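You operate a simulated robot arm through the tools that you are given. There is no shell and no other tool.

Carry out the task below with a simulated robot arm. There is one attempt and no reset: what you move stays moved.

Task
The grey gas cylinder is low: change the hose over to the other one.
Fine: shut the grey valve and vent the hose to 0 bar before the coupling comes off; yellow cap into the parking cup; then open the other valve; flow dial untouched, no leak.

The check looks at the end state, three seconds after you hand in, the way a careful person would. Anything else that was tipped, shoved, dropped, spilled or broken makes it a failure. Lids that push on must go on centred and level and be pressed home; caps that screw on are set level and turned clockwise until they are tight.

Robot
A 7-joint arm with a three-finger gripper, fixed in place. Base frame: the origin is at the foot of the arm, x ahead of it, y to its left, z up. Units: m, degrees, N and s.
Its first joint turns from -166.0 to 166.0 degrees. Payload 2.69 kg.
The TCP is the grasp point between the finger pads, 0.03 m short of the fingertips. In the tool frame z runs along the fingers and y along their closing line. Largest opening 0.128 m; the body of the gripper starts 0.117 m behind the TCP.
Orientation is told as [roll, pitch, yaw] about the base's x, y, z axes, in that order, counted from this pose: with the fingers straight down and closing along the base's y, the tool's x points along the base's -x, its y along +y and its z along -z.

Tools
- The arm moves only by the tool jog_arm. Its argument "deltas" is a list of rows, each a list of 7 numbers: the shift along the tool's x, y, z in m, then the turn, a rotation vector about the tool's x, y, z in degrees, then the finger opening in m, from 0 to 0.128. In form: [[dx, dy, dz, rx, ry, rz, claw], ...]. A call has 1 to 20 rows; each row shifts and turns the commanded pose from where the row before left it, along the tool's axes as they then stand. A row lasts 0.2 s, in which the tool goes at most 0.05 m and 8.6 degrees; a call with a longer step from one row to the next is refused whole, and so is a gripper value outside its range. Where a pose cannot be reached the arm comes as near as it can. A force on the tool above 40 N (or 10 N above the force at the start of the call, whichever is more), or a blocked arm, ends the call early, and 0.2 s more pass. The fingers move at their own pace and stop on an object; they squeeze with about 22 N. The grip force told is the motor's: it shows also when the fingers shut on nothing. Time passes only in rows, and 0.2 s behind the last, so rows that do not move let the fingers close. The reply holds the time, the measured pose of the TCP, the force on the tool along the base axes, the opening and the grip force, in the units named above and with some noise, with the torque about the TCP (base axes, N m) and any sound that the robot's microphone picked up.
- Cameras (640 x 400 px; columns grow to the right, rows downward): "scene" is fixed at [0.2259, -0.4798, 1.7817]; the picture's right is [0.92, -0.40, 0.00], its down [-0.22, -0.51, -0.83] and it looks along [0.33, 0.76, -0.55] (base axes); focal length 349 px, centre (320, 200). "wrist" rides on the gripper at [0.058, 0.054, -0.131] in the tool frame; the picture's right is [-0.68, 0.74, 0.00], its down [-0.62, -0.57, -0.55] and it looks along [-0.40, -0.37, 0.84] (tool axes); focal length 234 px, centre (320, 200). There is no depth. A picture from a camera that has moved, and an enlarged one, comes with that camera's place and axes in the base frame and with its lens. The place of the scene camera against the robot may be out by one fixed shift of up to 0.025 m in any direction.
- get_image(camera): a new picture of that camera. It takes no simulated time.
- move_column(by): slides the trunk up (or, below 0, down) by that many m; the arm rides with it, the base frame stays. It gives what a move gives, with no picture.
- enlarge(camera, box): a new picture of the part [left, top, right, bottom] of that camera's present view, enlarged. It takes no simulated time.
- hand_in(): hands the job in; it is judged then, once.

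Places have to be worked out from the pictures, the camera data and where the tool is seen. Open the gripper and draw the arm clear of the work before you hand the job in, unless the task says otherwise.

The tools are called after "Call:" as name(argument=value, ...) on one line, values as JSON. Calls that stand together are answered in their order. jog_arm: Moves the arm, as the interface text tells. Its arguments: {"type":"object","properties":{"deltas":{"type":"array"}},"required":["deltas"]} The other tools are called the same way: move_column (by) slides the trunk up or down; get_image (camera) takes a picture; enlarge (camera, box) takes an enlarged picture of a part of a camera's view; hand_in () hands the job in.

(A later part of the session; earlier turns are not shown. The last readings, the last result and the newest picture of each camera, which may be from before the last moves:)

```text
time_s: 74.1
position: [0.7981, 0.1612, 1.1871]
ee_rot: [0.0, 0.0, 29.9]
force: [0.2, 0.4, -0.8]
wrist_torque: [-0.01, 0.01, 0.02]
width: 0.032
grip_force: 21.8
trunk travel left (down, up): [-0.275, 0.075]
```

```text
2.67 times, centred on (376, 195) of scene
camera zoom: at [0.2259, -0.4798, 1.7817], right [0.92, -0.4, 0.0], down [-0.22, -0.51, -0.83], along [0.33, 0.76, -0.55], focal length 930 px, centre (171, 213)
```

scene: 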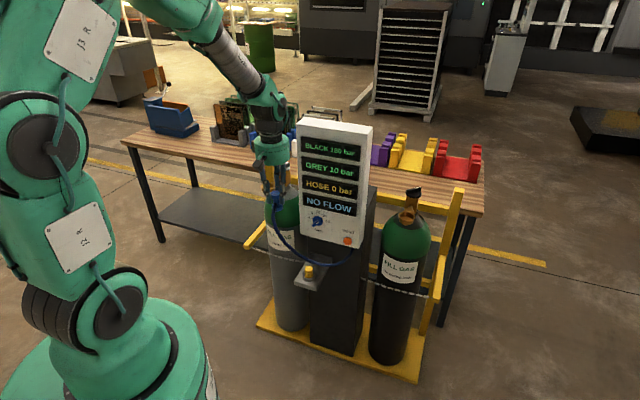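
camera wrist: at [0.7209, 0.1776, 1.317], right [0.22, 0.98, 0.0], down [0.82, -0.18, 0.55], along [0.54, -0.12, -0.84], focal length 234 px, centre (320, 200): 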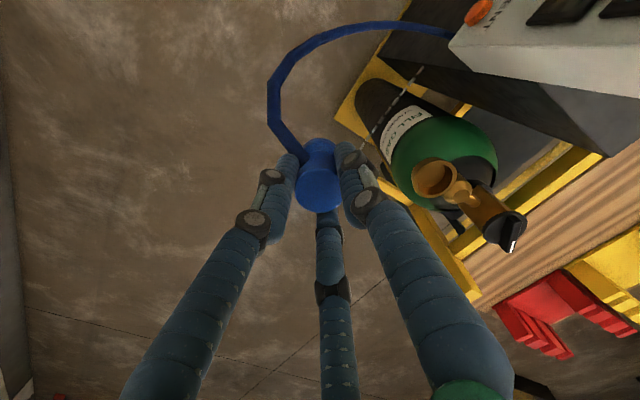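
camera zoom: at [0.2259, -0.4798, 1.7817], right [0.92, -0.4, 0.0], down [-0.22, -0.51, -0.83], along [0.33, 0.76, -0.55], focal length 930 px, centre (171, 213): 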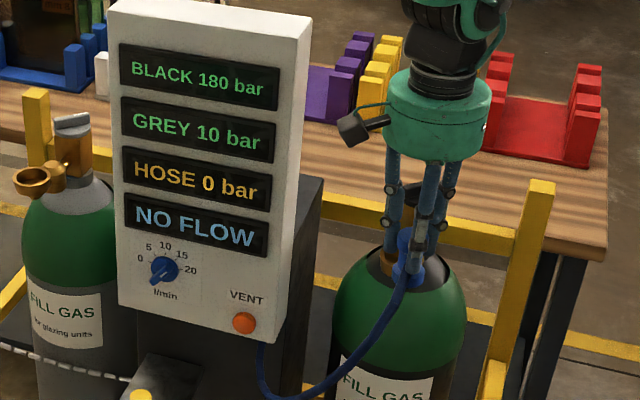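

Call:
jog_arm(deltas=[[-0.0395, 0.0163, 0.005, 0, 0, 0, 0.015], [-0.0395, 0.0163, 0.005, 0, 0, 0, 0.015], [-0.0395, 0.0163, 0.005, 0, 0, 0, 0.015], [-0.0395, 0.0163, 0.005, 0, 0, 0, 0.015]])

Call:
get_image(camera="wrist")

Call:
enlarge(camera="wrist", box=[256, 90, 384, 190])

Call:
enlarge(camera="scene", box=[374, 160, 454, 230])

```text
time_s: 75.1
position: [0.9025, 0.2955, 1.1658]
ee_rot: [0.0, 0.0, 29.9]
force: [-0.4, 1.2, -1.4]
wrist_torque: [-0.03, 0.01, -0.01]
width: 0.0321
grip_force: 21.8
trunk travel left (down, up): [-0.275, 0.075]
```

```text
taken
camera wrist: at [0.8252, 0.3124, 1.2969], right [0.22, 0.98, 0.0], down [0.82, -0.18, 0.55], along [0.53, -0.12, -0.84], focal length 234 px, centre (320, 200)
```

wrist: 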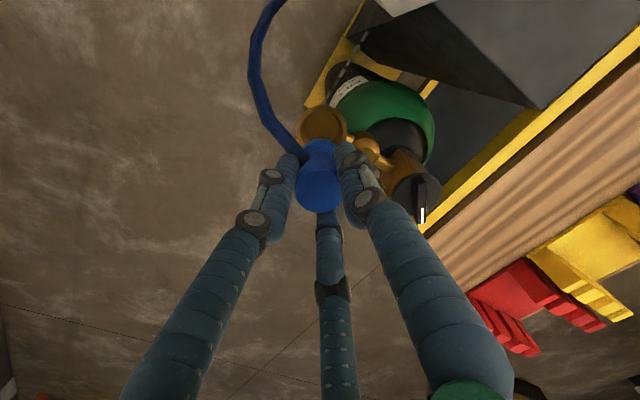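

```text
4.00 times, centred on (320, 140) of wrist
camera zoom: at [0.8252, 0.3124, 1.2969], right [0.22, 0.98, 0.0], down [0.82, -0.18, 0.55], along [0.53, -0.12, -0.84], focal length 937 px, centre (320, 440)
```

zoom: 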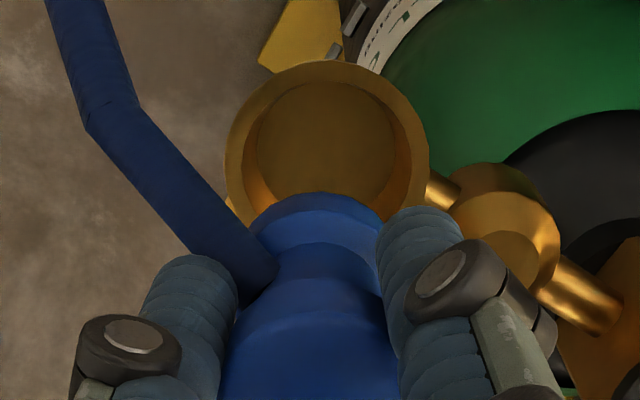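

```text
5.71 times, centred on (414, 195) of scene
camera zoom: at [0.2259, -0.4798, 1.7817], right [0.92, -0.4, 0.0], down [-0.22, -0.51, -0.83], along [0.33, 0.76, -0.55], focal length 1994 px, centre (-217, 229)
```

zoom: 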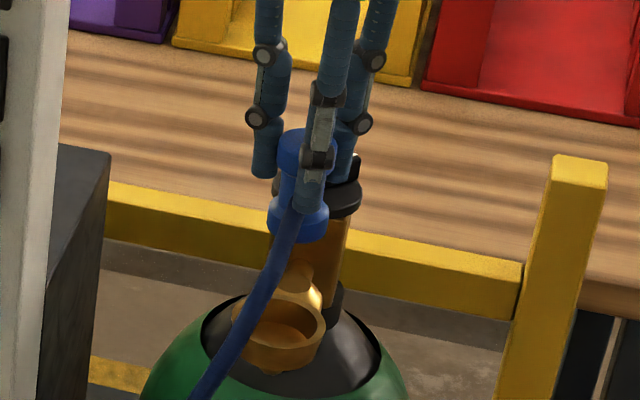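

The cup sits within 2 mm of the tool axis. I'll correct that and lower until the flange is just above the cup rim.

Call:
jog_arm(deltas=[[-0.0014, 0.0018, 0.015, 0, 0, 0, 0.015], [0, 0, 0.02, 0, 0, 0, 0.015], [0, 0, 0.02, 0, 0, 0, 0.015], [0, 0, 0.01, 0, 0, 0, 0.015], [0, 0, 0, 0, 0, 0, 0.015]])

Call:
enlarge(camera="wrist", box=[256, 90, 384, 190])

Call:
enlarge(camera="scene", box=[380, 180, 444, 230])

```text
time_s: 76.3
position: [0.9031, 0.2981, 1.1024]
ee_rot: [0.0, 0.1, 30.0]
force: [0.1, 0.4, -0.1]
wrist_torque: [-0.03, 0.01, 0.0]
width: 0.032
grip_force: 21.9
trunk travel left (down, up): [-0.275, 0.075]
```

```text
4.00 times, centred on (320, 140) of wrist
camera zoom: at [0.8252, 0.3154, 1.2323], right [0.22, 0.98, 0.0], down [0.82, -0.18, 0.55], along [0.54, -0.12, -0.84], focal length 937 px, centre (320, 440)
```

zoom: 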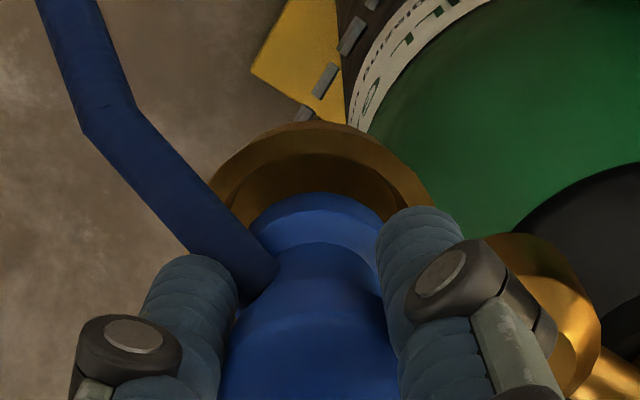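

```text
8.00 times, centred on (412, 205) of scene
camera zoom: at [0.2259, -0.4798, 1.7817], right [0.92, -0.4, 0.0], down [-0.22, -0.51, -0.83], along [0.33, 0.76, -0.55], focal length 2792 px, centre (-416, 160)
```

zoom: 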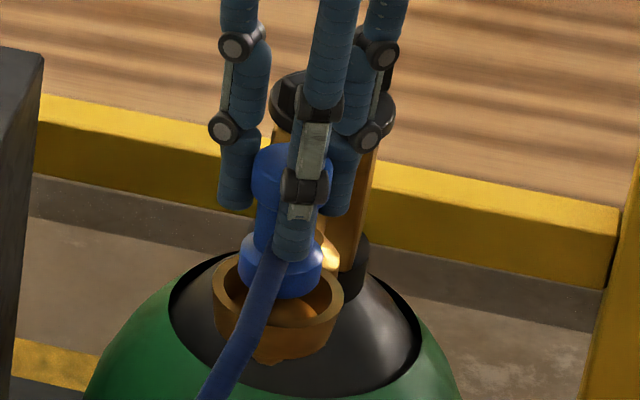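

The flange is centred over the cup in both views. I'll lower it in small steps until it seats.

Call:
jog_arm(deltas=[[0, 0, 0.005, 0, 0, 0, 0.015], [0, 0, 0.005, 0, 0, 0, 0.015], [0, 0, 0.005, 0, 0, 0, 0.015], [0, 0, 0.003, 0, 0, 0, 0.015], [0, 0, 0.002, 0, 0, 0, 0.015]])

Call:
enlarge(camera="wrist", box=[256, 90, 384, 190])

Call:
enlarge(camera="scene", box=[380, 180, 444, 230])

```text
time_s: 77.5
position: [0.9057, 0.2976, 1.0816]
ee_rot: [0.0, 0.0, 29.9]
force: [-0.2, 0.0, -1.1]
wrist_torque: [0.05, 0.04, -0.02]
width: 0.032
grip_force: 22.4
trunk travel left (down, up): [-0.275, 0.075]
```

```text
4.00 times, centred on (320, 140) of wrist
camera zoom: at [0.8262, 0.3147, 1.2118], right [0.22, 0.98, 0.0], down [0.82, -0.18, 0.55], along [0.54, -0.12, -0.84], focal length 937 px, centre (320, 440)
```

zoom: 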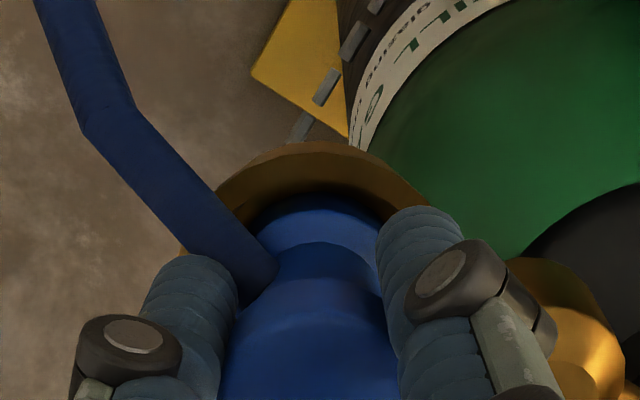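

```text
8.00 times, centred on (412, 205) of scene
camera zoom: at [0.2259, -0.4798, 1.7817], right [0.92, -0.4, 0.0], down [-0.22, -0.51, -0.83], along [0.33, 0.76, -0.55], focal length 2792 px, centre (-416, 160)
```

zoom: 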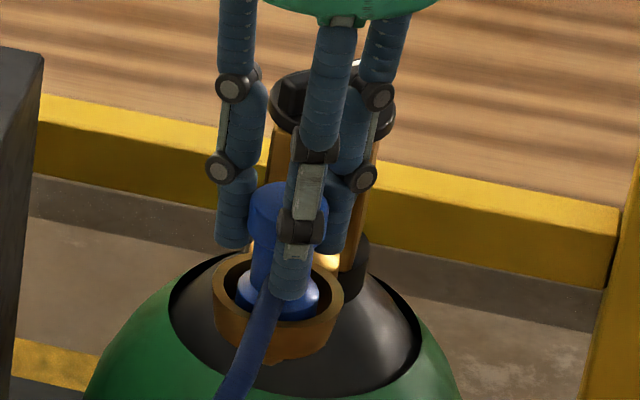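

Call:
jog_arm(deltas=[[0, 0, 0.001, 0, 0, 0, 0.015], [0, 0, 0.001, 0, 0, 0, 0.015], [0, 0, 0.001, 0, 0, 0, 0.015]])

```text
time_s: 78.3
position: [0.9042, 0.2975, 1.0792]
ee_rot: [0.0, -0.2, 30.0]
force: [-2.4, 0.1, 10.8]
wrist_torque: [-0.01, 0.26, 0.05]
width: 0.0322
grip_force: 21.7
trunk travel left (down, up): [-0.275, 0.075]
```

There's a 10.8 N contact at z 1.079, the same height as when it sat in the grey cup, so it's seated. I'll press slightly more to be sure it's home.

Call:
jog_arm(deltas=[[0, 0, 0.001, 0, 0, 0, 0.015], [0, 0, 0.0005, 0, 0, 0, 0.015], [0, 0, 0, 0, 0, 0, 0.015]])

Call:
enlarge(camera="scene", box=[380, 180, 444, 230])

Call:
enlarge(camera="scene", box=[290, 120, 386, 220])

```text
time_s: 79.1
position: [0.9056, 0.2966, 1.0787]
ee_rot: [0.0, -0.2, 30.0]
force: [3.6, 0.0, 17.8]
wrist_torque: [0.05, -0.07, 0.0]
width: 0.0318
grip_force: 21.7
trunk travel left (down, up): [-0.275, 0.075]
```

```text
8.00 times, centred on (412, 205) of scene
camera zoom: at [0.2259, -0.4798, 1.7817], right [0.92, -0.4, 0.0], down [-0.22, -0.51, -0.83], along [0.33, 0.76, -0.55], focal length 2792 px, centre (-416, 160)
```

zoom: 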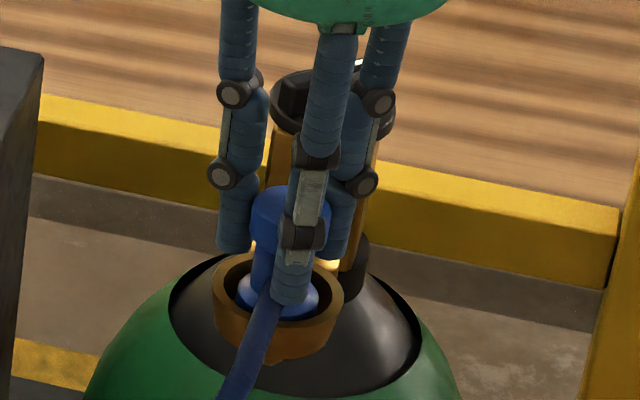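

```text
4.00 times, centred on (338, 170) of scene
camera zoom: at [0.2259, -0.4798, 1.7817], right [0.92, -0.4, 0.0], down [-0.22, -0.51, -0.83], along [0.33, 0.76, -0.55], focal length 1396 px, centre (248, 320)
```

zoom: 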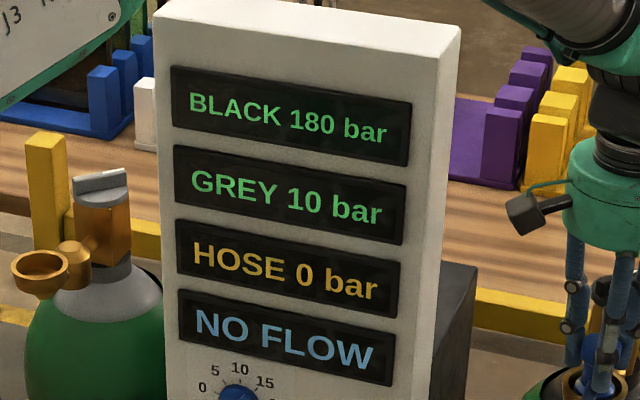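

It's pressed home with about 18 N and is centred. I'll relieve the push, open the fingers slowly and check that it stays level.

Call:
jog_arm(deltas=[[0, 0, -0.002, 0, 0, 0, 0.015], [0, 0, 0, 0, 0, 0, 0.033], [0, 0, 0, 0, 0, 0, 0.038], [0, 0, 0, 0, 0, 0, 0.046], [0, 0, 0, 0, 0, 0, 0.056], [0, 0, 0, 0, 0, 0, 0.06]])

Call:
enlarge(camera="wrist", box=[256, 110, 384, 210])

Call:
enlarge(camera="scene", box=[380, 180, 444, 230])

```text
time_s: 80.5
position: [0.9048, 0.299, 1.0778]
ee_rot: [0.0, -0.1, 30.0]
force: [-0.8, -0.7, 0.1]
wrist_torque: [0.0, -0.02, 0.01]
width: 0.0603
grip_force: 0.0
trunk travel left (down, up): [-0.275, 0.075]
```

```text
4.00 times, centred on (320, 160) of wrist
camera zoom: at [0.8263, 0.3147, 1.2085], right [0.22, 0.98, 0.0], down [0.82, -0.18, 0.55], along [0.54, -0.12, -0.84], focal length 937 px, centre (320, 360)
```

zoom: 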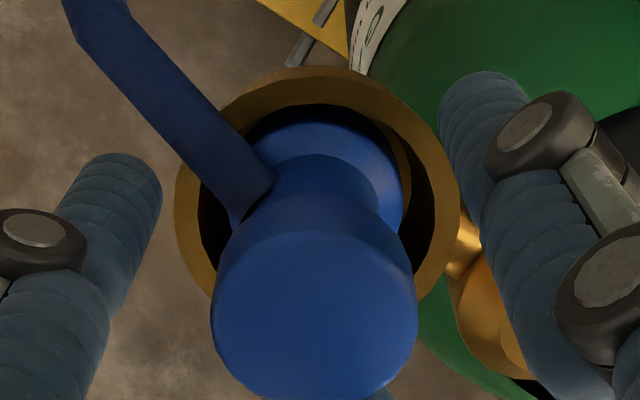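

```text
8.00 times, centred on (412, 205) of scene
camera zoom: at [0.2259, -0.4798, 1.7817], right [0.92, -0.4, 0.0], down [-0.22, -0.51, -0.83], along [0.33, 0.76, -0.55], focal length 2792 px, centre (-416, 160)
```

zoom: 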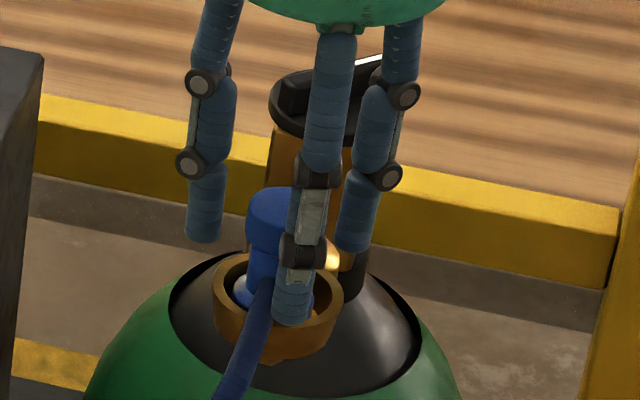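

The coupling stands level and centred in the black cup. I'll lift straight off and check it, then measure the black valve knob.

Call:
jog_arm(deltas=[[0, 0, -0.01, 0, 0, 0, 0.064], [0, 0, -0.02, 0, 0, 0, 0.068], [0, 0, -0.03, 0, 0, 0, 0.1], [0, 0, -0.04, 0, 0, 0, 0.128], [0, 0, -0.03, 0, 0, 0, 0.128]])

Call:
get_image(camera="wrist")

Call:
enlarge(camera="scene", box=[350, 170, 446, 245])

```text
time_s: 81.7
position: [0.9026, 0.2985, 1.2098]
ee_rot: [0.0, 0.0, 30.1]
force: [-0.1, 0.0, 0.0]
wrist_torque: [-0.03, -0.01, 0.04]
width: 0.1281
grip_force: 0.0
trunk travel left (down, up): [-0.275, 0.075]
```

```text
taken
camera wrist: at [0.8246, 0.3144, 1.341], right [0.22, 0.98, 0.0], down [0.82, -0.18, 0.55], along [0.54, -0.12, -0.84], focal length 234 px, centre (320, 200)
```

wrist: 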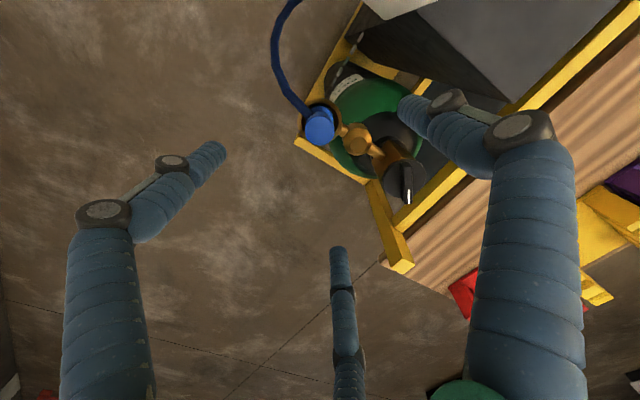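

```text
5.33 times, centred on (398, 208) of scene
camera zoom: at [0.2259, -0.4798, 1.7817], right [0.92, -0.4, 0.0], down [-0.22, -0.51, -0.83], along [0.33, 0.76, -0.55], focal length 1861 px, centre (-96, 160)
```

zoom: 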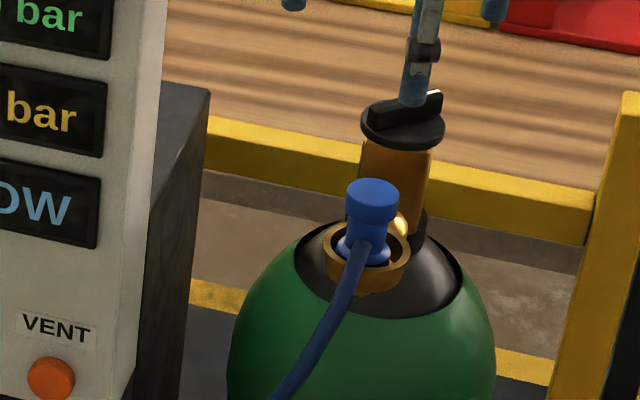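

Call:
enlarge(camera="wrist", box=[360, 145, 440, 215])

Call:
enlarge(camera="wrist", box=[284, 90, 364, 150])

Call:
enlarge(camera="scene", box=[394, 180, 442, 210])

```text
5.71 times, centred on (400, 180) of wrist
camera zoom: at [0.8246, 0.3144, 1.341], right [0.22, 0.98, 0.0], down [0.82, -0.18, 0.55], along [0.54, -0.12, -0.84], focal length 1338 px, centre (-137, 314)
```

zoom: 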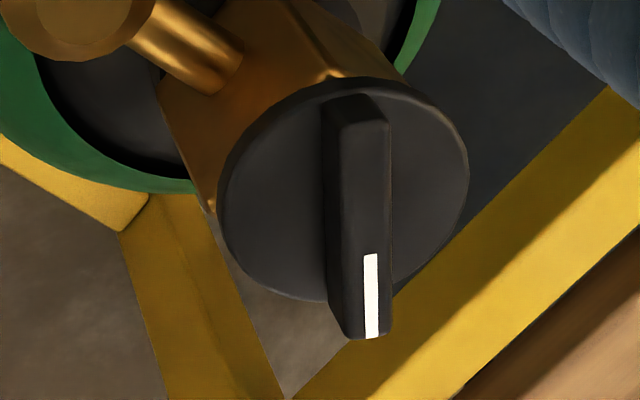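

```text
6.67 times, centred on (324, 120) of wrist
camera zoom: at [0.8246, 0.3144, 1.341], right [0.22, 0.98, 0.0], down [0.82, -0.18, 0.55], along [0.54, -0.12, -0.84], focal length 1561 px, centre (293, 733)
```

zoom: 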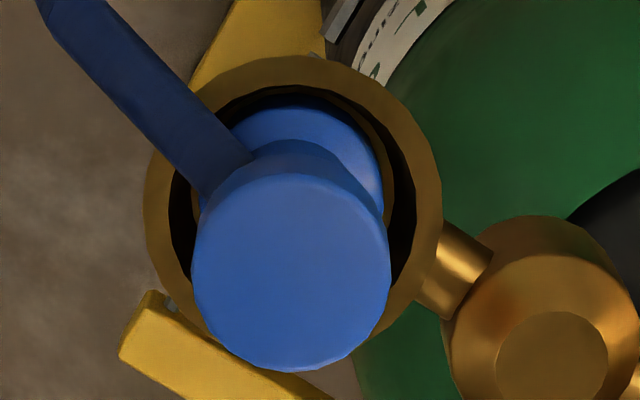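

```text
13.33 times, centred on (418, 195) of scene
camera zoom: at [0.2259, -0.4798, 1.7817], right [0.92, -0.4, 0.0], down [-0.22, -0.51, -0.83], along [0.33, 0.76, -0.55], focal length 4652 px, centre (-987, 267)
```

zoom: 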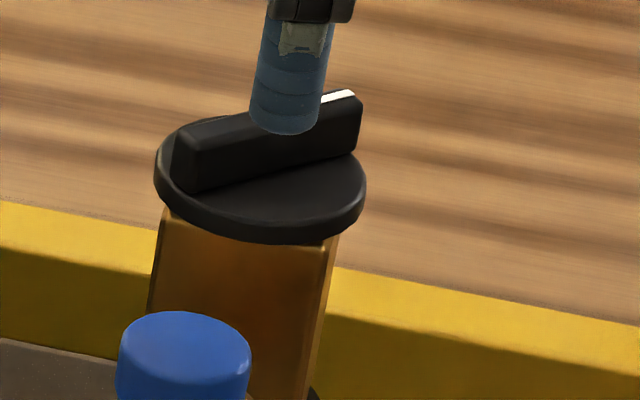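

The coupling sits centred and level. The black knob centre is near (0.9995, 0.3965), too far out for a vertical tool, so I'll tilt the hand 30° outward and push the bar with the lowest finger alone. First I'll set that orientation here.

Call:
jog_arm(deltas=[[0, 0, -0.01, 0, 0, 7.5, 0.1], [0, 0, -0.01, 0, 0, 7.5, 0.06], [0, 0, 0, -3.75, -6.495, 0, 0.06], [0, 0, 0, -3.75, -6.495, 0, 0.06], [0, 0, 0, -3.75, -6.495, 0, 0.06], [0, 0, 0, -3.75, -6.495, 0, 0.06]])

Call:
get_image(camera="wrist")

Call:
get_image(camera="scene")

```text
time_s: 83.1
position: [0.9044, 0.2968, 1.2298]
ee_rot: [16.2, -25.8, 11.2]
force: [-0.1, -0.1, 0.6]
wrist_torque: [0.0, 0.03, 0.0]
width: 0.0601
grip_force: 0.0
trunk travel left (down, up): [-0.275, 0.075]
```

```text
taken
camera wrist: at [0.7891, 0.2894, 1.3302], right [0.37, 0.79, 0.48], down [0.52, -0.61, 0.6], along [0.77, 0.03, -0.64], focal length 234 px, centre (320, 200)
```

wrist: 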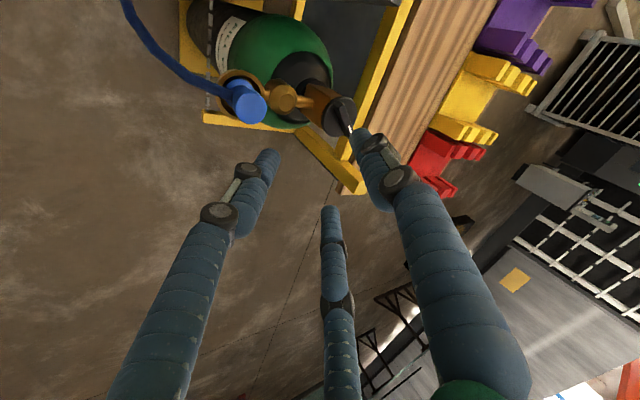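

```text
taken
```

scene: 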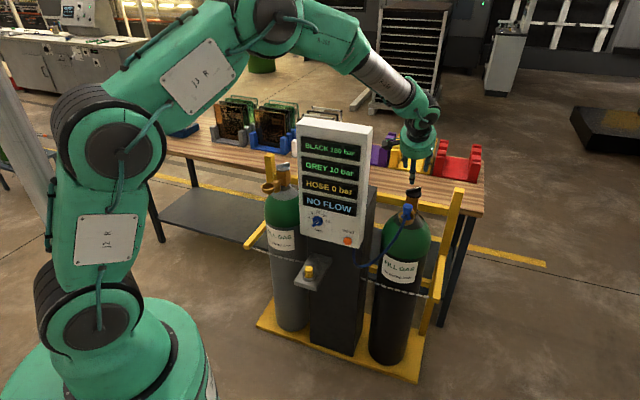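

Call:
jog_arm(deltas=[[-0.013, 0.0045, 0.0326, 0, 0, 0, 0.06], [-0.013, 0.0045, 0.0326, 0, 0, 0, 0.06], [-0.013, 0.0045, 0.0326, 0, 0, 0, 0.06], [-0.013, 0.0045, 0.0326, 0, 0, 0, 0.06]])

Call:
get_image(camera="wrist")

Call:
enlarge(camera="scene", box=[374, 150, 470, 225])

Call:
get_image(camera="scene")

```text
time_s: 84.1
position: [0.9919, 0.3675, 1.1421]
ee_rot: [16.2, -25.7, 11.2]
force: [-0.1, 0.8, 0.0]
wrist_torque: [-0.05, -0.02, -0.02]
width: 0.06
grip_force: 0.1
trunk travel left (down, up): [-0.275, 0.075]
```

```text
taken
camera wrist: at [0.8763, 0.3605, 1.2432], right [0.37, 0.8, 0.48], down [0.52, -0.61, 0.6], along [0.77, 0.03, -0.64], focal length 234 px, centre (320, 200)
```

wrist: 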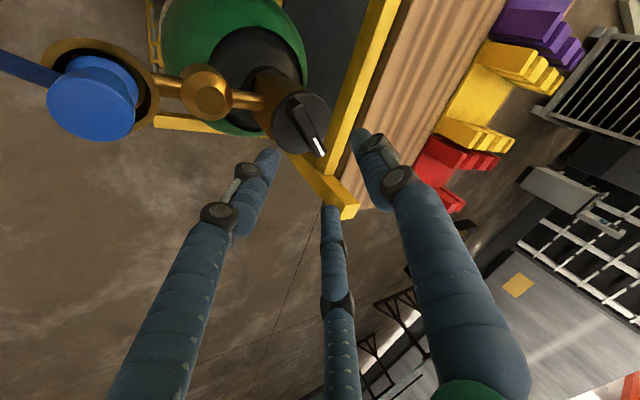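

```text
5.33 times, centred on (422, 188) of scene
camera zoom: at [0.2259, -0.4798, 1.7817], right [0.92, -0.4, 0.0], down [-0.22, -0.51, -0.83], along [0.33, 0.76, -0.55], focal length 1861 px, centre (-224, 267)
```

zoom: 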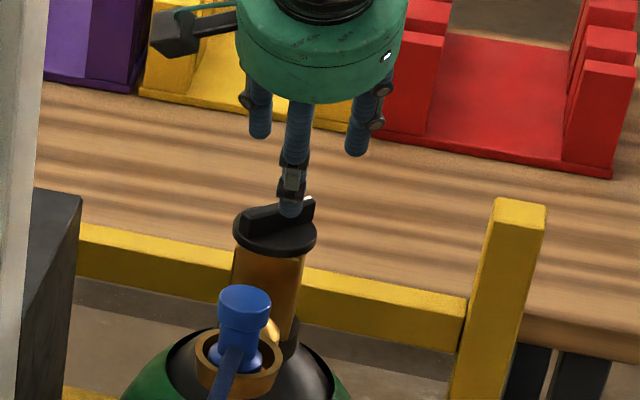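

```text
taken
```

scene: 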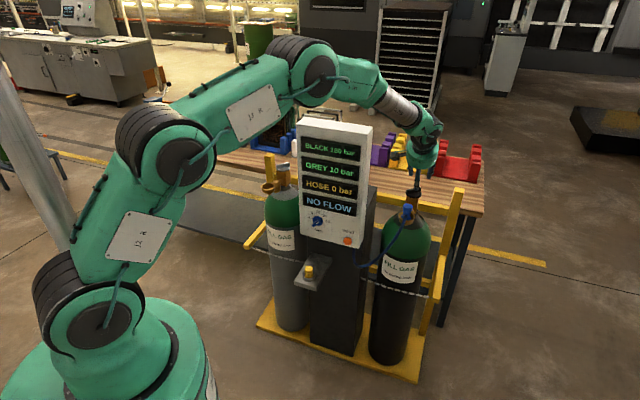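

Call:
enlarge(camera="wrist", box=[224, 80, 352, 180])

Call:
enlarge(camera="scene", box=[402, 175, 450, 205])

```text
4.00 times, centred on (288, 130) of wrist
camera zoom: at [0.8763, 0.3605, 1.2432], right [0.37, 0.8, 0.48], down [0.52, -0.61, 0.6], along [0.77, 0.03, -0.64], focal length 937 px, centre (448, 480)
```

zoom: 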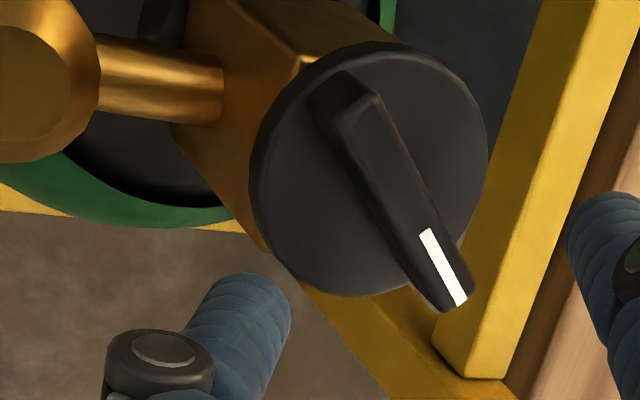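

```text
13.33 times, centred on (426, 190) of scene
camera zoom: at [0.2259, -0.4798, 1.7817], right [0.92, -0.4, 0.0], down [-0.22, -0.51, -0.83], along [0.33, 0.76, -0.55], focal length 4652 px, centre (-1093, 333)
```

zoom: 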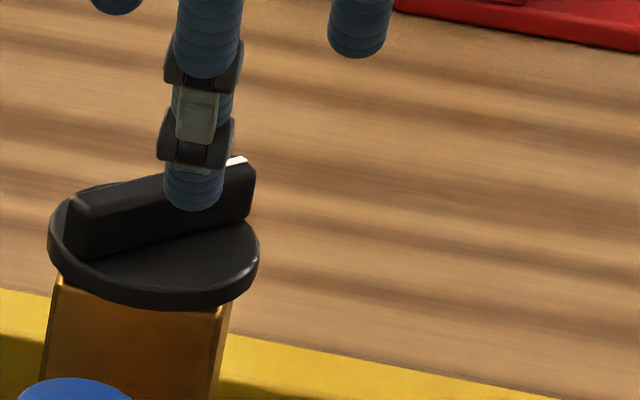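

The knob centre is confirmed at about (0.999, 0.3975), bar top z≈1.066, and the pushing finger is beside the bar's near half. I'll lower it to just above the disc level.

Call:
jog_arm(deltas=[[0.0059, -0.0034, 0.0117, 0, 0, 0, 0.06], [0.0059, -0.0034, 0.0117, 0, 0, 0, 0.06], [0.0059, -0.0034, 0.0117, 0, 0, 0, 0.06], [0, 0, 0, 0, 0, 0, 0.06]])

Call:
enlarge(camera="wrist", box=[224, 80, 352, 180])

Call:
enlarge(camera="scene", box=[402, 175, 450, 205])

```text
time_s: 85.1
position: [0.9916, 0.3689, 1.1024]
ee_rot: [16.2, -25.6, 11.2]
force: [-0.1, -0.2, 0.7]
wrist_torque: [-0.02, 0.0, 0.0]
width: 0.0601
grip_force: 0.2
trunk travel left (down, up): [-0.275, 0.075]
```

```text
4.00 times, centred on (288, 130) of wrist
camera zoom: at [0.8764, 0.3611, 1.2029], right [0.37, 0.8, 0.48], down [0.52, -0.61, 0.6], along [0.77, 0.03, -0.64], focal length 937 px, centre (448, 480)
```

zoom: 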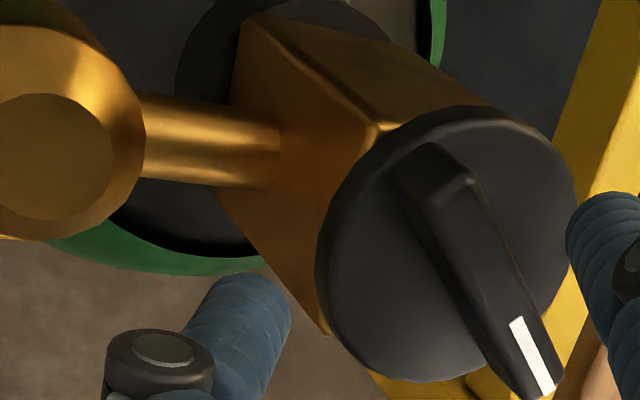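

```text
13.33 times, centred on (426, 190) of scene
camera zoom: at [0.2259, -0.4798, 1.7817], right [0.92, -0.4, 0.0], down [-0.22, -0.51, -0.83], along [0.33, 0.76, -0.55], focal length 4652 px, centre (-1093, 333)
```

zoom: 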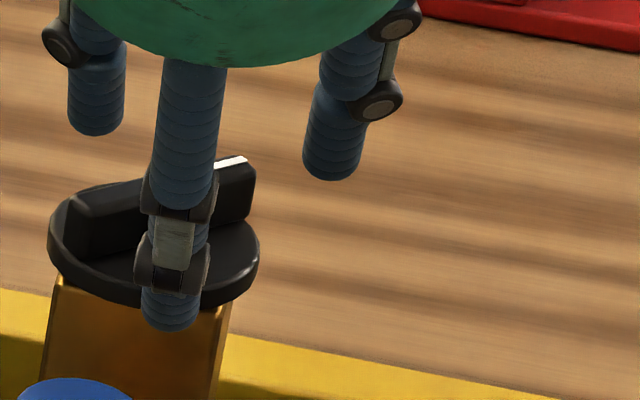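

Call:
jog_arm(deltas=[[-0.0021, 0.011, 0.0043, 0, 0, 0, 0.06], [-0.0014, 0.0074, 0.0028, 0, 0, 0, 0.06], [-0.0009, 0.0046, 0.0018, 0, 0, 0, 0.06]])

Call:
enlarge(camera="wrist", box=[224, 80, 352, 180])

Call:
enlarge(camera="scene", box=[402, 175, 450, 205])

```text
time_s: 85.9
position: [0.991, 0.3932, 1.1027]
ee_rot: [16.2, -25.7, 11.1]
force: [0.4, 0.6, 0.1]
wrist_torque: [0.02, 0.02, -0.02]
width: 0.06
grip_force: 0.0
trunk travel left (down, up): [-0.275, 0.075]
```

```text
4.00 times, centred on (288, 130) of wrist
camera zoom: at [0.8758, 0.3865, 1.2031], right [0.37, 0.8, 0.48], down [0.52, -0.61, 0.6], along [0.77, 0.03, -0.64], focal length 937 px, centre (448, 480)
```

zoom: 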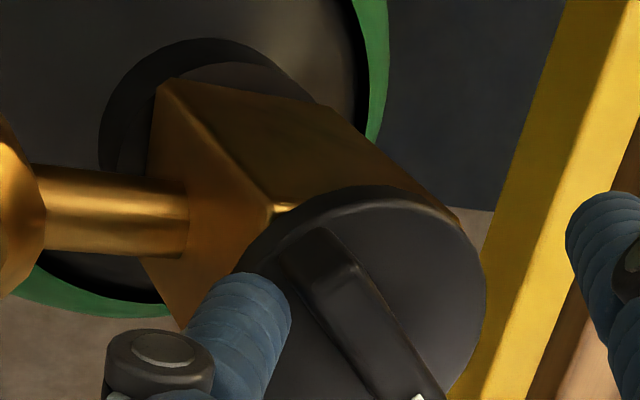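

```text
13.33 times, centred on (426, 190) of scene
camera zoom: at [0.2259, -0.4798, 1.7817], right [0.92, -0.4, 0.0], down [-0.22, -0.51, -0.83], along [0.33, 0.76, -0.55], focal length 4652 px, centre (-1093, 333)
```

zoom: 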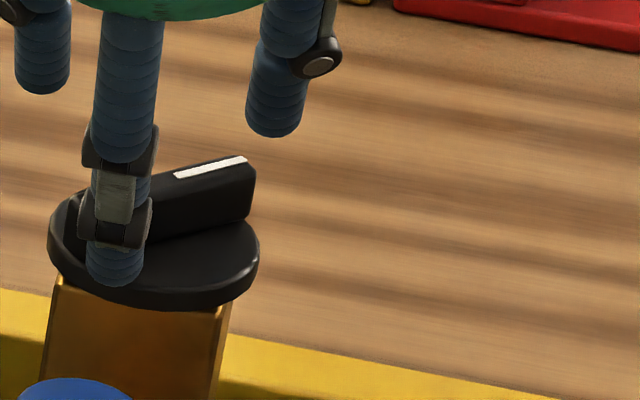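

The finger is next to the bar's near half. I'll push it clockwise in small steps, the opening direction by comparison with the grey valve, and watch the force and the mark.

Call:
jog_arm(deltas=[[0.0007, 0.0042, 0.0008, 0, 0, 0, 0.06], [0.0007, 0.0042, 0.0008, 0, 0, 0, 0.06], [0.0007, 0.0042, 0.0008, 0, 0, 0, 0.06]])

Call:
enlarge(camera="scene", box=[402, 175, 450, 205])

Call:
enlarge(camera="scene", box=[290, 120, 386, 220])

```text
time_s: 86.7
position: [0.9864, 0.4061, 1.103]
ee_rot: [16.1, -25.8, 11.2]
force: [0.1, -1.1, 0.3]
wrist_torque: [0.0, 0.01, 0.0]
width: 0.0604
grip_force: 0.8
trunk travel left (down, up): [-0.275, 0.075]
```

```text
13.33 times, centred on (426, 190) of scene
camera zoom: at [0.2259, -0.4798, 1.7817], right [0.92, -0.4, 0.0], down [-0.22, -0.51, -0.83], along [0.33, 0.76, -0.55], focal length 4652 px, centre (-1093, 333)
```

zoom: 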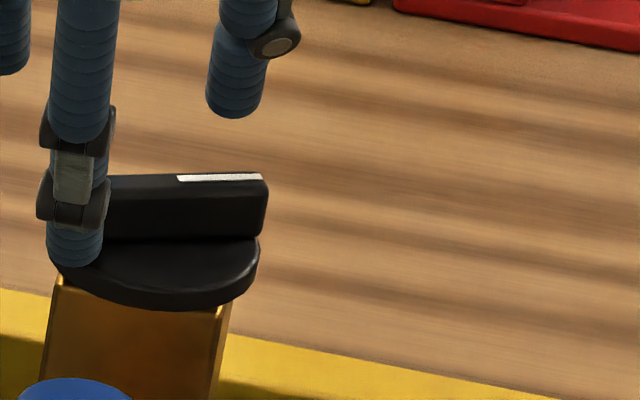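

```text
4.00 times, centred on (338, 170) of scene
camera zoom: at [0.2259, -0.4798, 1.7817], right [0.92, -0.4, 0.0], down [-0.22, -0.51, -0.83], along [0.33, 0.76, -0.55], focal length 1396 px, centre (248, 320)
```

zoom: 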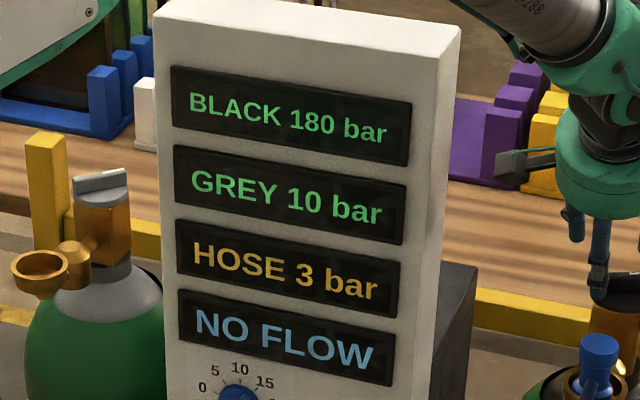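

The knob is turning clockwise easily and HOSE has risen to 3 bar, so the connection holds and this is the opening direction. I'll keep pushing round.

Call:
jog_arm(deltas=[[-0.0013, 0.0037, 0.0017, 0, 0, 0, 0.06], [-0.0013, 0.0037, 0.0017, 0, 0, 0, 0.06], [-0.0013, 0.0037, 0.0017, 0, 0, 0, 0.06], [-0.0022, 0.0017, 0.0016, 0, 0, 0, 0.06]])

Call:
enlarge(camera="scene", box=[402, 175, 450, 205])

Call:
enlarge(camera="wrist", box=[224, 80, 352, 180])

```text
time_s: 87.7
position: [0.9905, 0.4214, 1.102]
ee_rot: [16.1, -25.7, 11.4]
force: [-0.6, 0.0, -1.0]
wrist_torque: [0.0, 0.02, 0.02]
width: 0.0599
grip_force: 0.1
trunk travel left (down, up): [-0.275, 0.075]
```

```text
13.33 times, centred on (426, 190) of scene
camera zoom: at [0.2259, -0.4798, 1.7817], right [0.92, -0.4, 0.0], down [-0.22, -0.51, -0.83], along [0.33, 0.76, -0.55], focal length 4652 px, centre (-1093, 333)
```

zoom: 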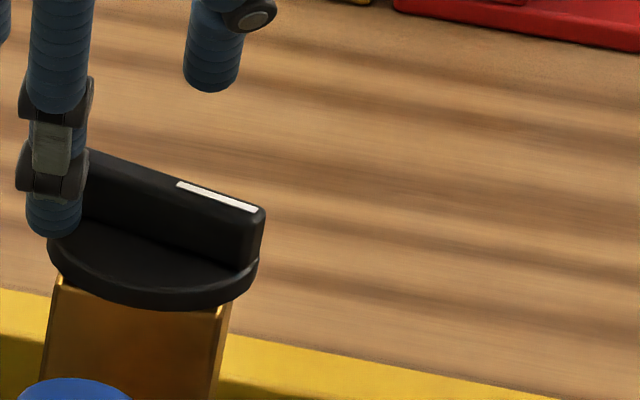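

```text
4.00 times, centred on (288, 130) of wrist
camera zoom: at [0.8746, 0.4143, 1.2033], right [0.37, 0.8, 0.48], down [0.52, -0.61, 0.6], along [0.77, 0.03, -0.64], focal length 937 px, centre (448, 480)
```

zoom: 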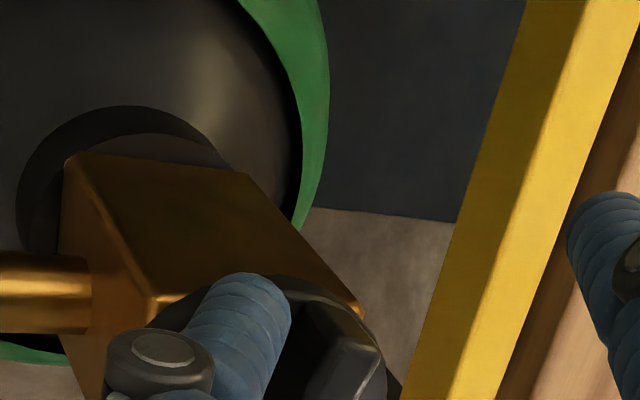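

The mark is at about -61° and moving freely. I'll finish the last part of the quarter turn, pushing more toward +x.

Call:
jog_arm(deltas=[[-0.002, 0.0013, 0.0014, 0, 0, 0, 0.06], [-0.002, 0.0013, 0.0014, 0, 0, 0, 0.06], [-0.002, 0.0013, 0.0014, 0, 0, 0, 0.06], [-0.002, 0.0013, 0.0014, 0, 0, 0, 0.06]])

Call:
enlarge(camera="scene", box=[402, 175, 450, 205])

Call:
enlarge(camera="scene", box=[290, 120, 386, 220])

```text
time_s: 88.7
position: [0.9978, 0.429, 1.1033]
ee_rot: [16.1, -25.7, 11.2]
force: [0.1, 0.2, 0.4]
wrist_torque: [0.0, 0.02, -0.01]
width: 0.0601
grip_force: 0.0
trunk travel left (down, up): [-0.275, 0.075]
```

```text
13.33 times, centred on (426, 190) of scene
camera zoom: at [0.2259, -0.4798, 1.7817], right [0.92, -0.4, 0.0], down [-0.22, -0.51, -0.83], along [0.33, 0.76, -0.55], focal length 4652 px, centre (-1093, 333)
```

zoom: 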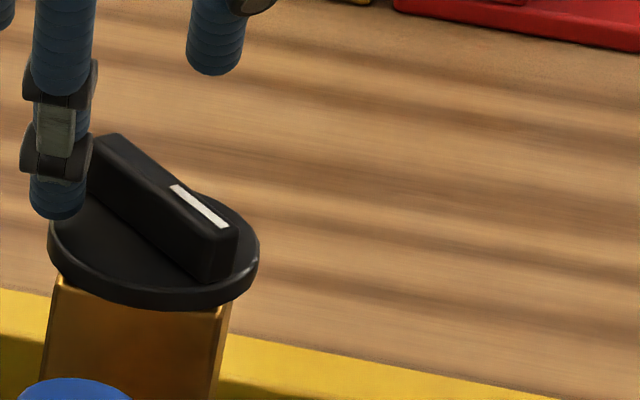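

```text
4.00 times, centred on (338, 170) of scene
camera zoom: at [0.2259, -0.4798, 1.7817], right [0.92, -0.4, 0.0], down [-0.22, -0.51, -0.83], along [0.33, 0.76, -0.55], focal length 1396 px, centre (248, 320)
```

zoom: 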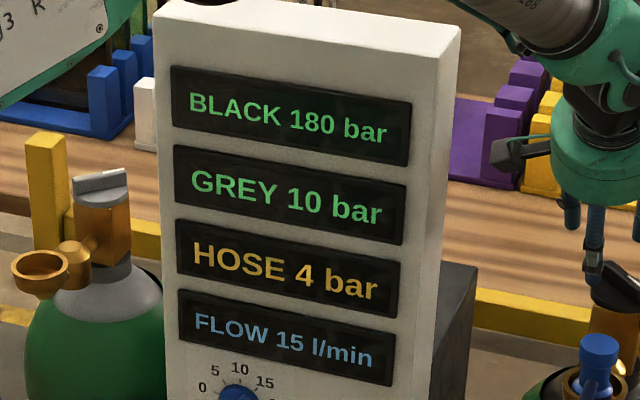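

HOSE 4 bar and FLOW 15 l/min, with the mark at about -90°. I'll give a gentle nudge to confirm it's at the stop.

Call:
jog_arm(deltas=[[-0.0018, -0.0003, 0.0008, 0, 0, 0, 0.06], [-0.0018, -0.0003, 0.0008, 0, 0, 0, 0.06]])

Call:
enlarge(camera="scene", box=[402, 175, 450, 205])

```text
time_s: 89.3
position: [1.0015, 0.4313, 1.1021]
ee_rot: [16.1, -25.7, 11.3]
force: [-1.4, 0.2, 1.2]
wrist_torque: [-0.03, 0.03, -0.04]
width: 0.0601
grip_force: 0.1
trunk travel left (down, up): [-0.275, 0.075]
```

```text
13.33 times, centred on (426, 190) of scene
camera zoom: at [0.2259, -0.4798, 1.7817], right [0.92, -0.4, 0.0], down [-0.22, -0.51, -0.83], along [0.33, 0.76, -0.55], focal length 4652 px, centre (-1093, 333)
```

zoom: 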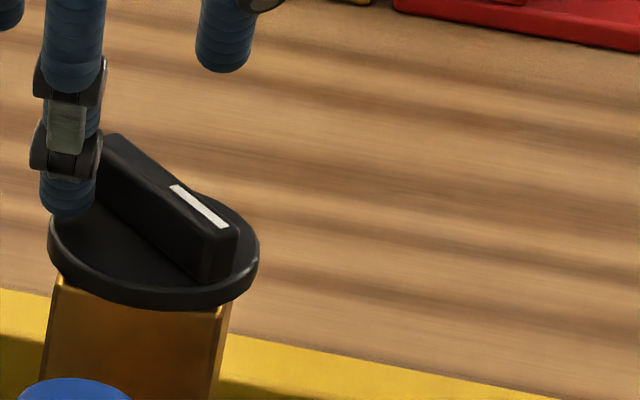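

Call:
jog_arm(deltas=[[-0.0013, -0.0002, 0.0006, 0, 0, 0, 0.06], [-0.0013, -0.0002, 0.0006, 0, 0, 0, 0.06], [-0.0009, -0.0002, 0.0004, 0, 0, 0, 0.06]])

Call:
enlarge(camera="scene", box=[402, 175, 450, 205])

```text
time_s: 90.1
position: [1.0039, 0.4326, 1.1017]
ee_rot: [16.2, -25.6, 11.2]
force: [-7.3, 1.1, 0.3]
wrist_torque: [0.03, 0.27, -0.11]
width: 0.0621
grip_force: 1.4
trunk travel left (down, up): [-0.275, 0.075]
```

```text
13.33 times, centred on (426, 190) of scene
camera zoom: at [0.2259, -0.4798, 1.7817], right [0.92, -0.4, 0.0], down [-0.22, -0.51, -0.83], along [0.33, 0.76, -0.55], focal length 4652 px, centre (-1093, 333)
```

zoom: 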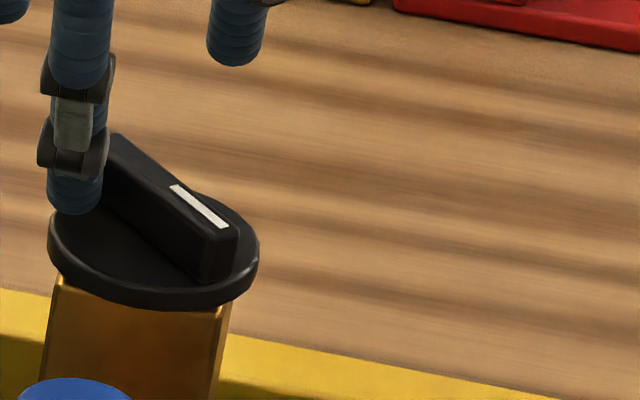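

A 7 N push no longer moves it, so the black valve is fully open at its stop. I'll back off the bar and rise straight up, clear of everything.

Call:
jog_arm(deltas=[[0.0088, 0.0031, -0.0036, 0, 0, 0, 0.06], [-0.0087, 0.005, -0.0173, 0, 0, 0, 0.06], [-0.0163, 0.0094, -0.0324, 0, 0, 0, 0.06], [-0.0163, 0.0094, -0.0324, 0, 0, 0, 0.06], [-0.0163, 0.0094, -0.0324, 0, 0, 0, 0.06], [-0.0163, 0.0094, -0.0324, 0, 0, 0, 0.06]])

Call:
get_image(camera="wrist")

Call:
get_image(camera="scene")

```text
time_s: 91.5
position: [0.9961, 0.432, 1.2705]
ee_rot: [16.1, -25.6, 11.3]
force: [-0.1, -0.5, 0.5]
wrist_torque: [0.05, -0.02, 0.0]
width: 0.0601
grip_force: 0.0
trunk travel left (down, up): [-0.275, 0.075]
```

```text
taken
camera wrist: at [0.8812, 0.4233, 1.3716], right [0.37, 0.8, 0.48], down [0.52, -0.61, 0.6], along [0.77, 0.03, -0.64], focal length 234 px, centre (320, 200)
```

wrist: 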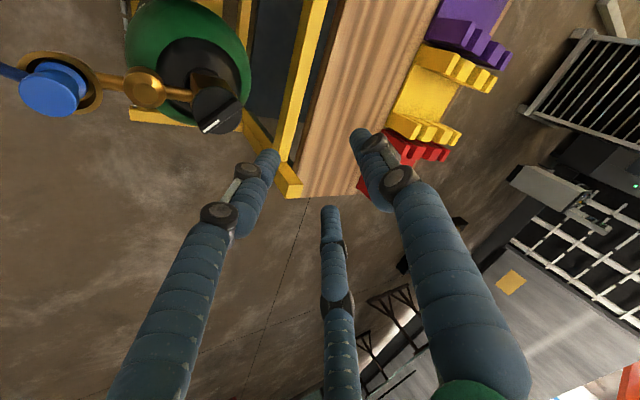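

```text
taken
```

scene: 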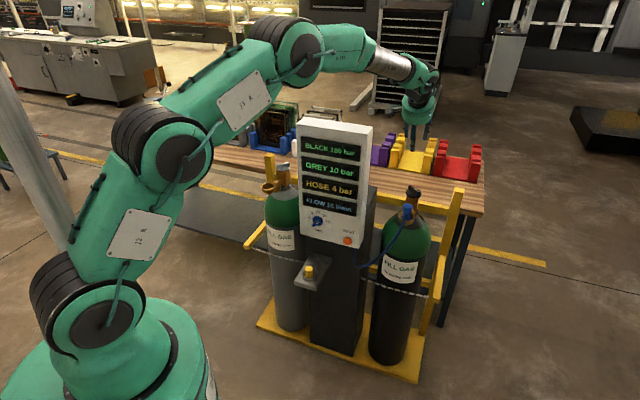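

All displays read right: HOSE 4 bar, FLOW 15 l/min. I'll draw the arm well clear by moving out to the side, straightening the tool, and backing toward the robot.

Call:
jog_arm(deltas=[[0.0055, -0.0283, -0.0322, 0, 0, 0, 0.06], [0.0055, -0.0283, -0.0322, 0, 0, 0, 0.06], [0.0055, -0.0283, -0.0322, 0, 0, 0, 0.08], [0.0055, -0.0283, -0.0322, 0, 0, 0, 0.1], [0.0055, -0.0283, -0.0322, 0, 0, 0, 0.1], [0.0055, -0.0283, -0.0322, 0, 0, 0, 0.1], [0, 0, 0, 3.75, 6.495, 0, 0.1], [0, 0, 0, 3.75, 6.495, 0, 0.1], [0, 0, 0, 3.75, 6.495, 0, 0.1], [0, 0, 0, 3.75, 6.495, 0, 0.1], [0.04, -0.01, 0, 0, 0, 0, 0.1], [0.04, -0.01, 0, 0, 0, 0, 0.1], [0.04, -0.01, 0, 0, 0, 0, 0.1], [0.04, -0.01, 0, 0, 0, 0, 0.1], [0.04, -0.01, 0, 0, 0, 0, 0.1], [0.04, -0.01, 0, 0, 0, 0, 0.1], [0.04, -0.01, 0, 0, 0, 0, 0.1]])

Call:
get_image(camera="wrist")

Call:
get_image(camera="scene")

Call:
enlarge(camera="scene", box=[250, 120, 378, 280])

Call:
enlarge(camera="scene", box=[340, 170, 468, 280])

```text
time_s: 95.1
position: [0.6972, 0.0602, 1.3822]
ee_rot: [0.0, -0.1, 15.0]
force: [0.2, -0.4, -0.1]
wrist_torque: [-0.01, 0.0, 0.01]
width: 0.0999
grip_force: 0.0
trunk travel left (down, up): [-0.275, 0.075]
```

```text
taken
camera wrist: at [0.6253, 0.096, 1.5132], right [0.46, 0.89, 0.0], down [0.74, -0.39, 0.55], along [0.49, -0.25, -0.84], focal length 234 px, centre (320, 200)
```

wrist: 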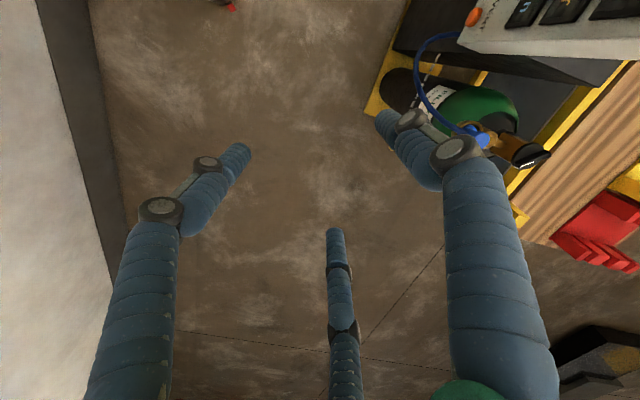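

```text
taken
```

scene: 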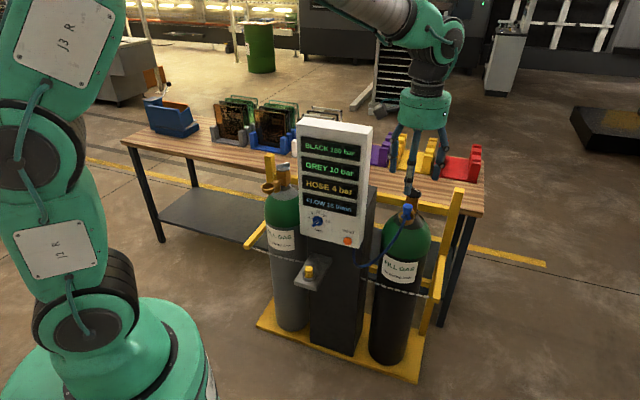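

```text
2.50 times, centred on (314, 200) of scene
camera zoom: at [0.2259, -0.4798, 1.7817], right [0.92, -0.4, 0.0], down [-0.22, -0.51, -0.83], along [0.33, 0.76, -0.55], focal length 872 px, centre (335, 200)
```

zoom: 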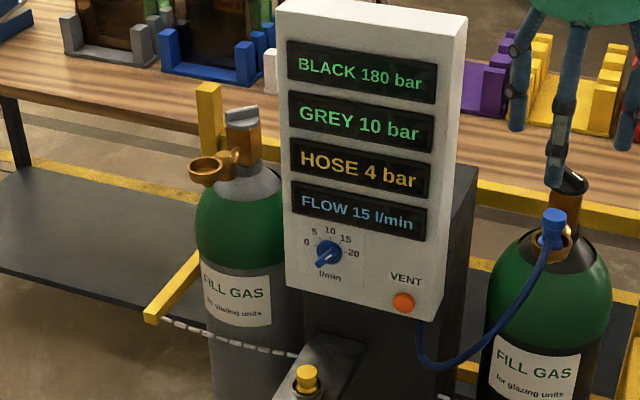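

```text
3.64 times, centred on (404, 225) of scene
camera zoom: at [0.2259, -0.4798, 1.7817], right [0.92, -0.4, 0.0], down [-0.22, -0.51, -0.83], along [0.33, 0.76, -0.55], focal length 1269 px, centre (14, 109)
```

zoom: 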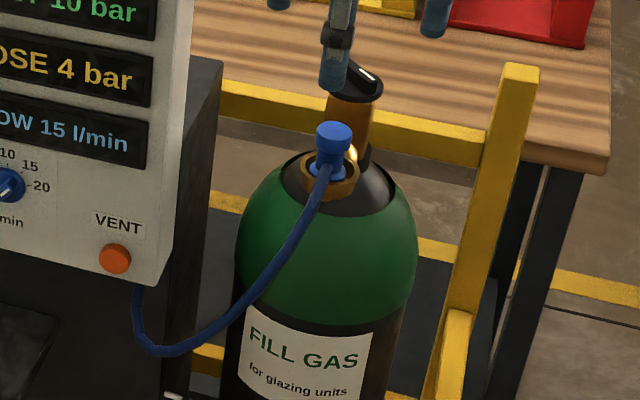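

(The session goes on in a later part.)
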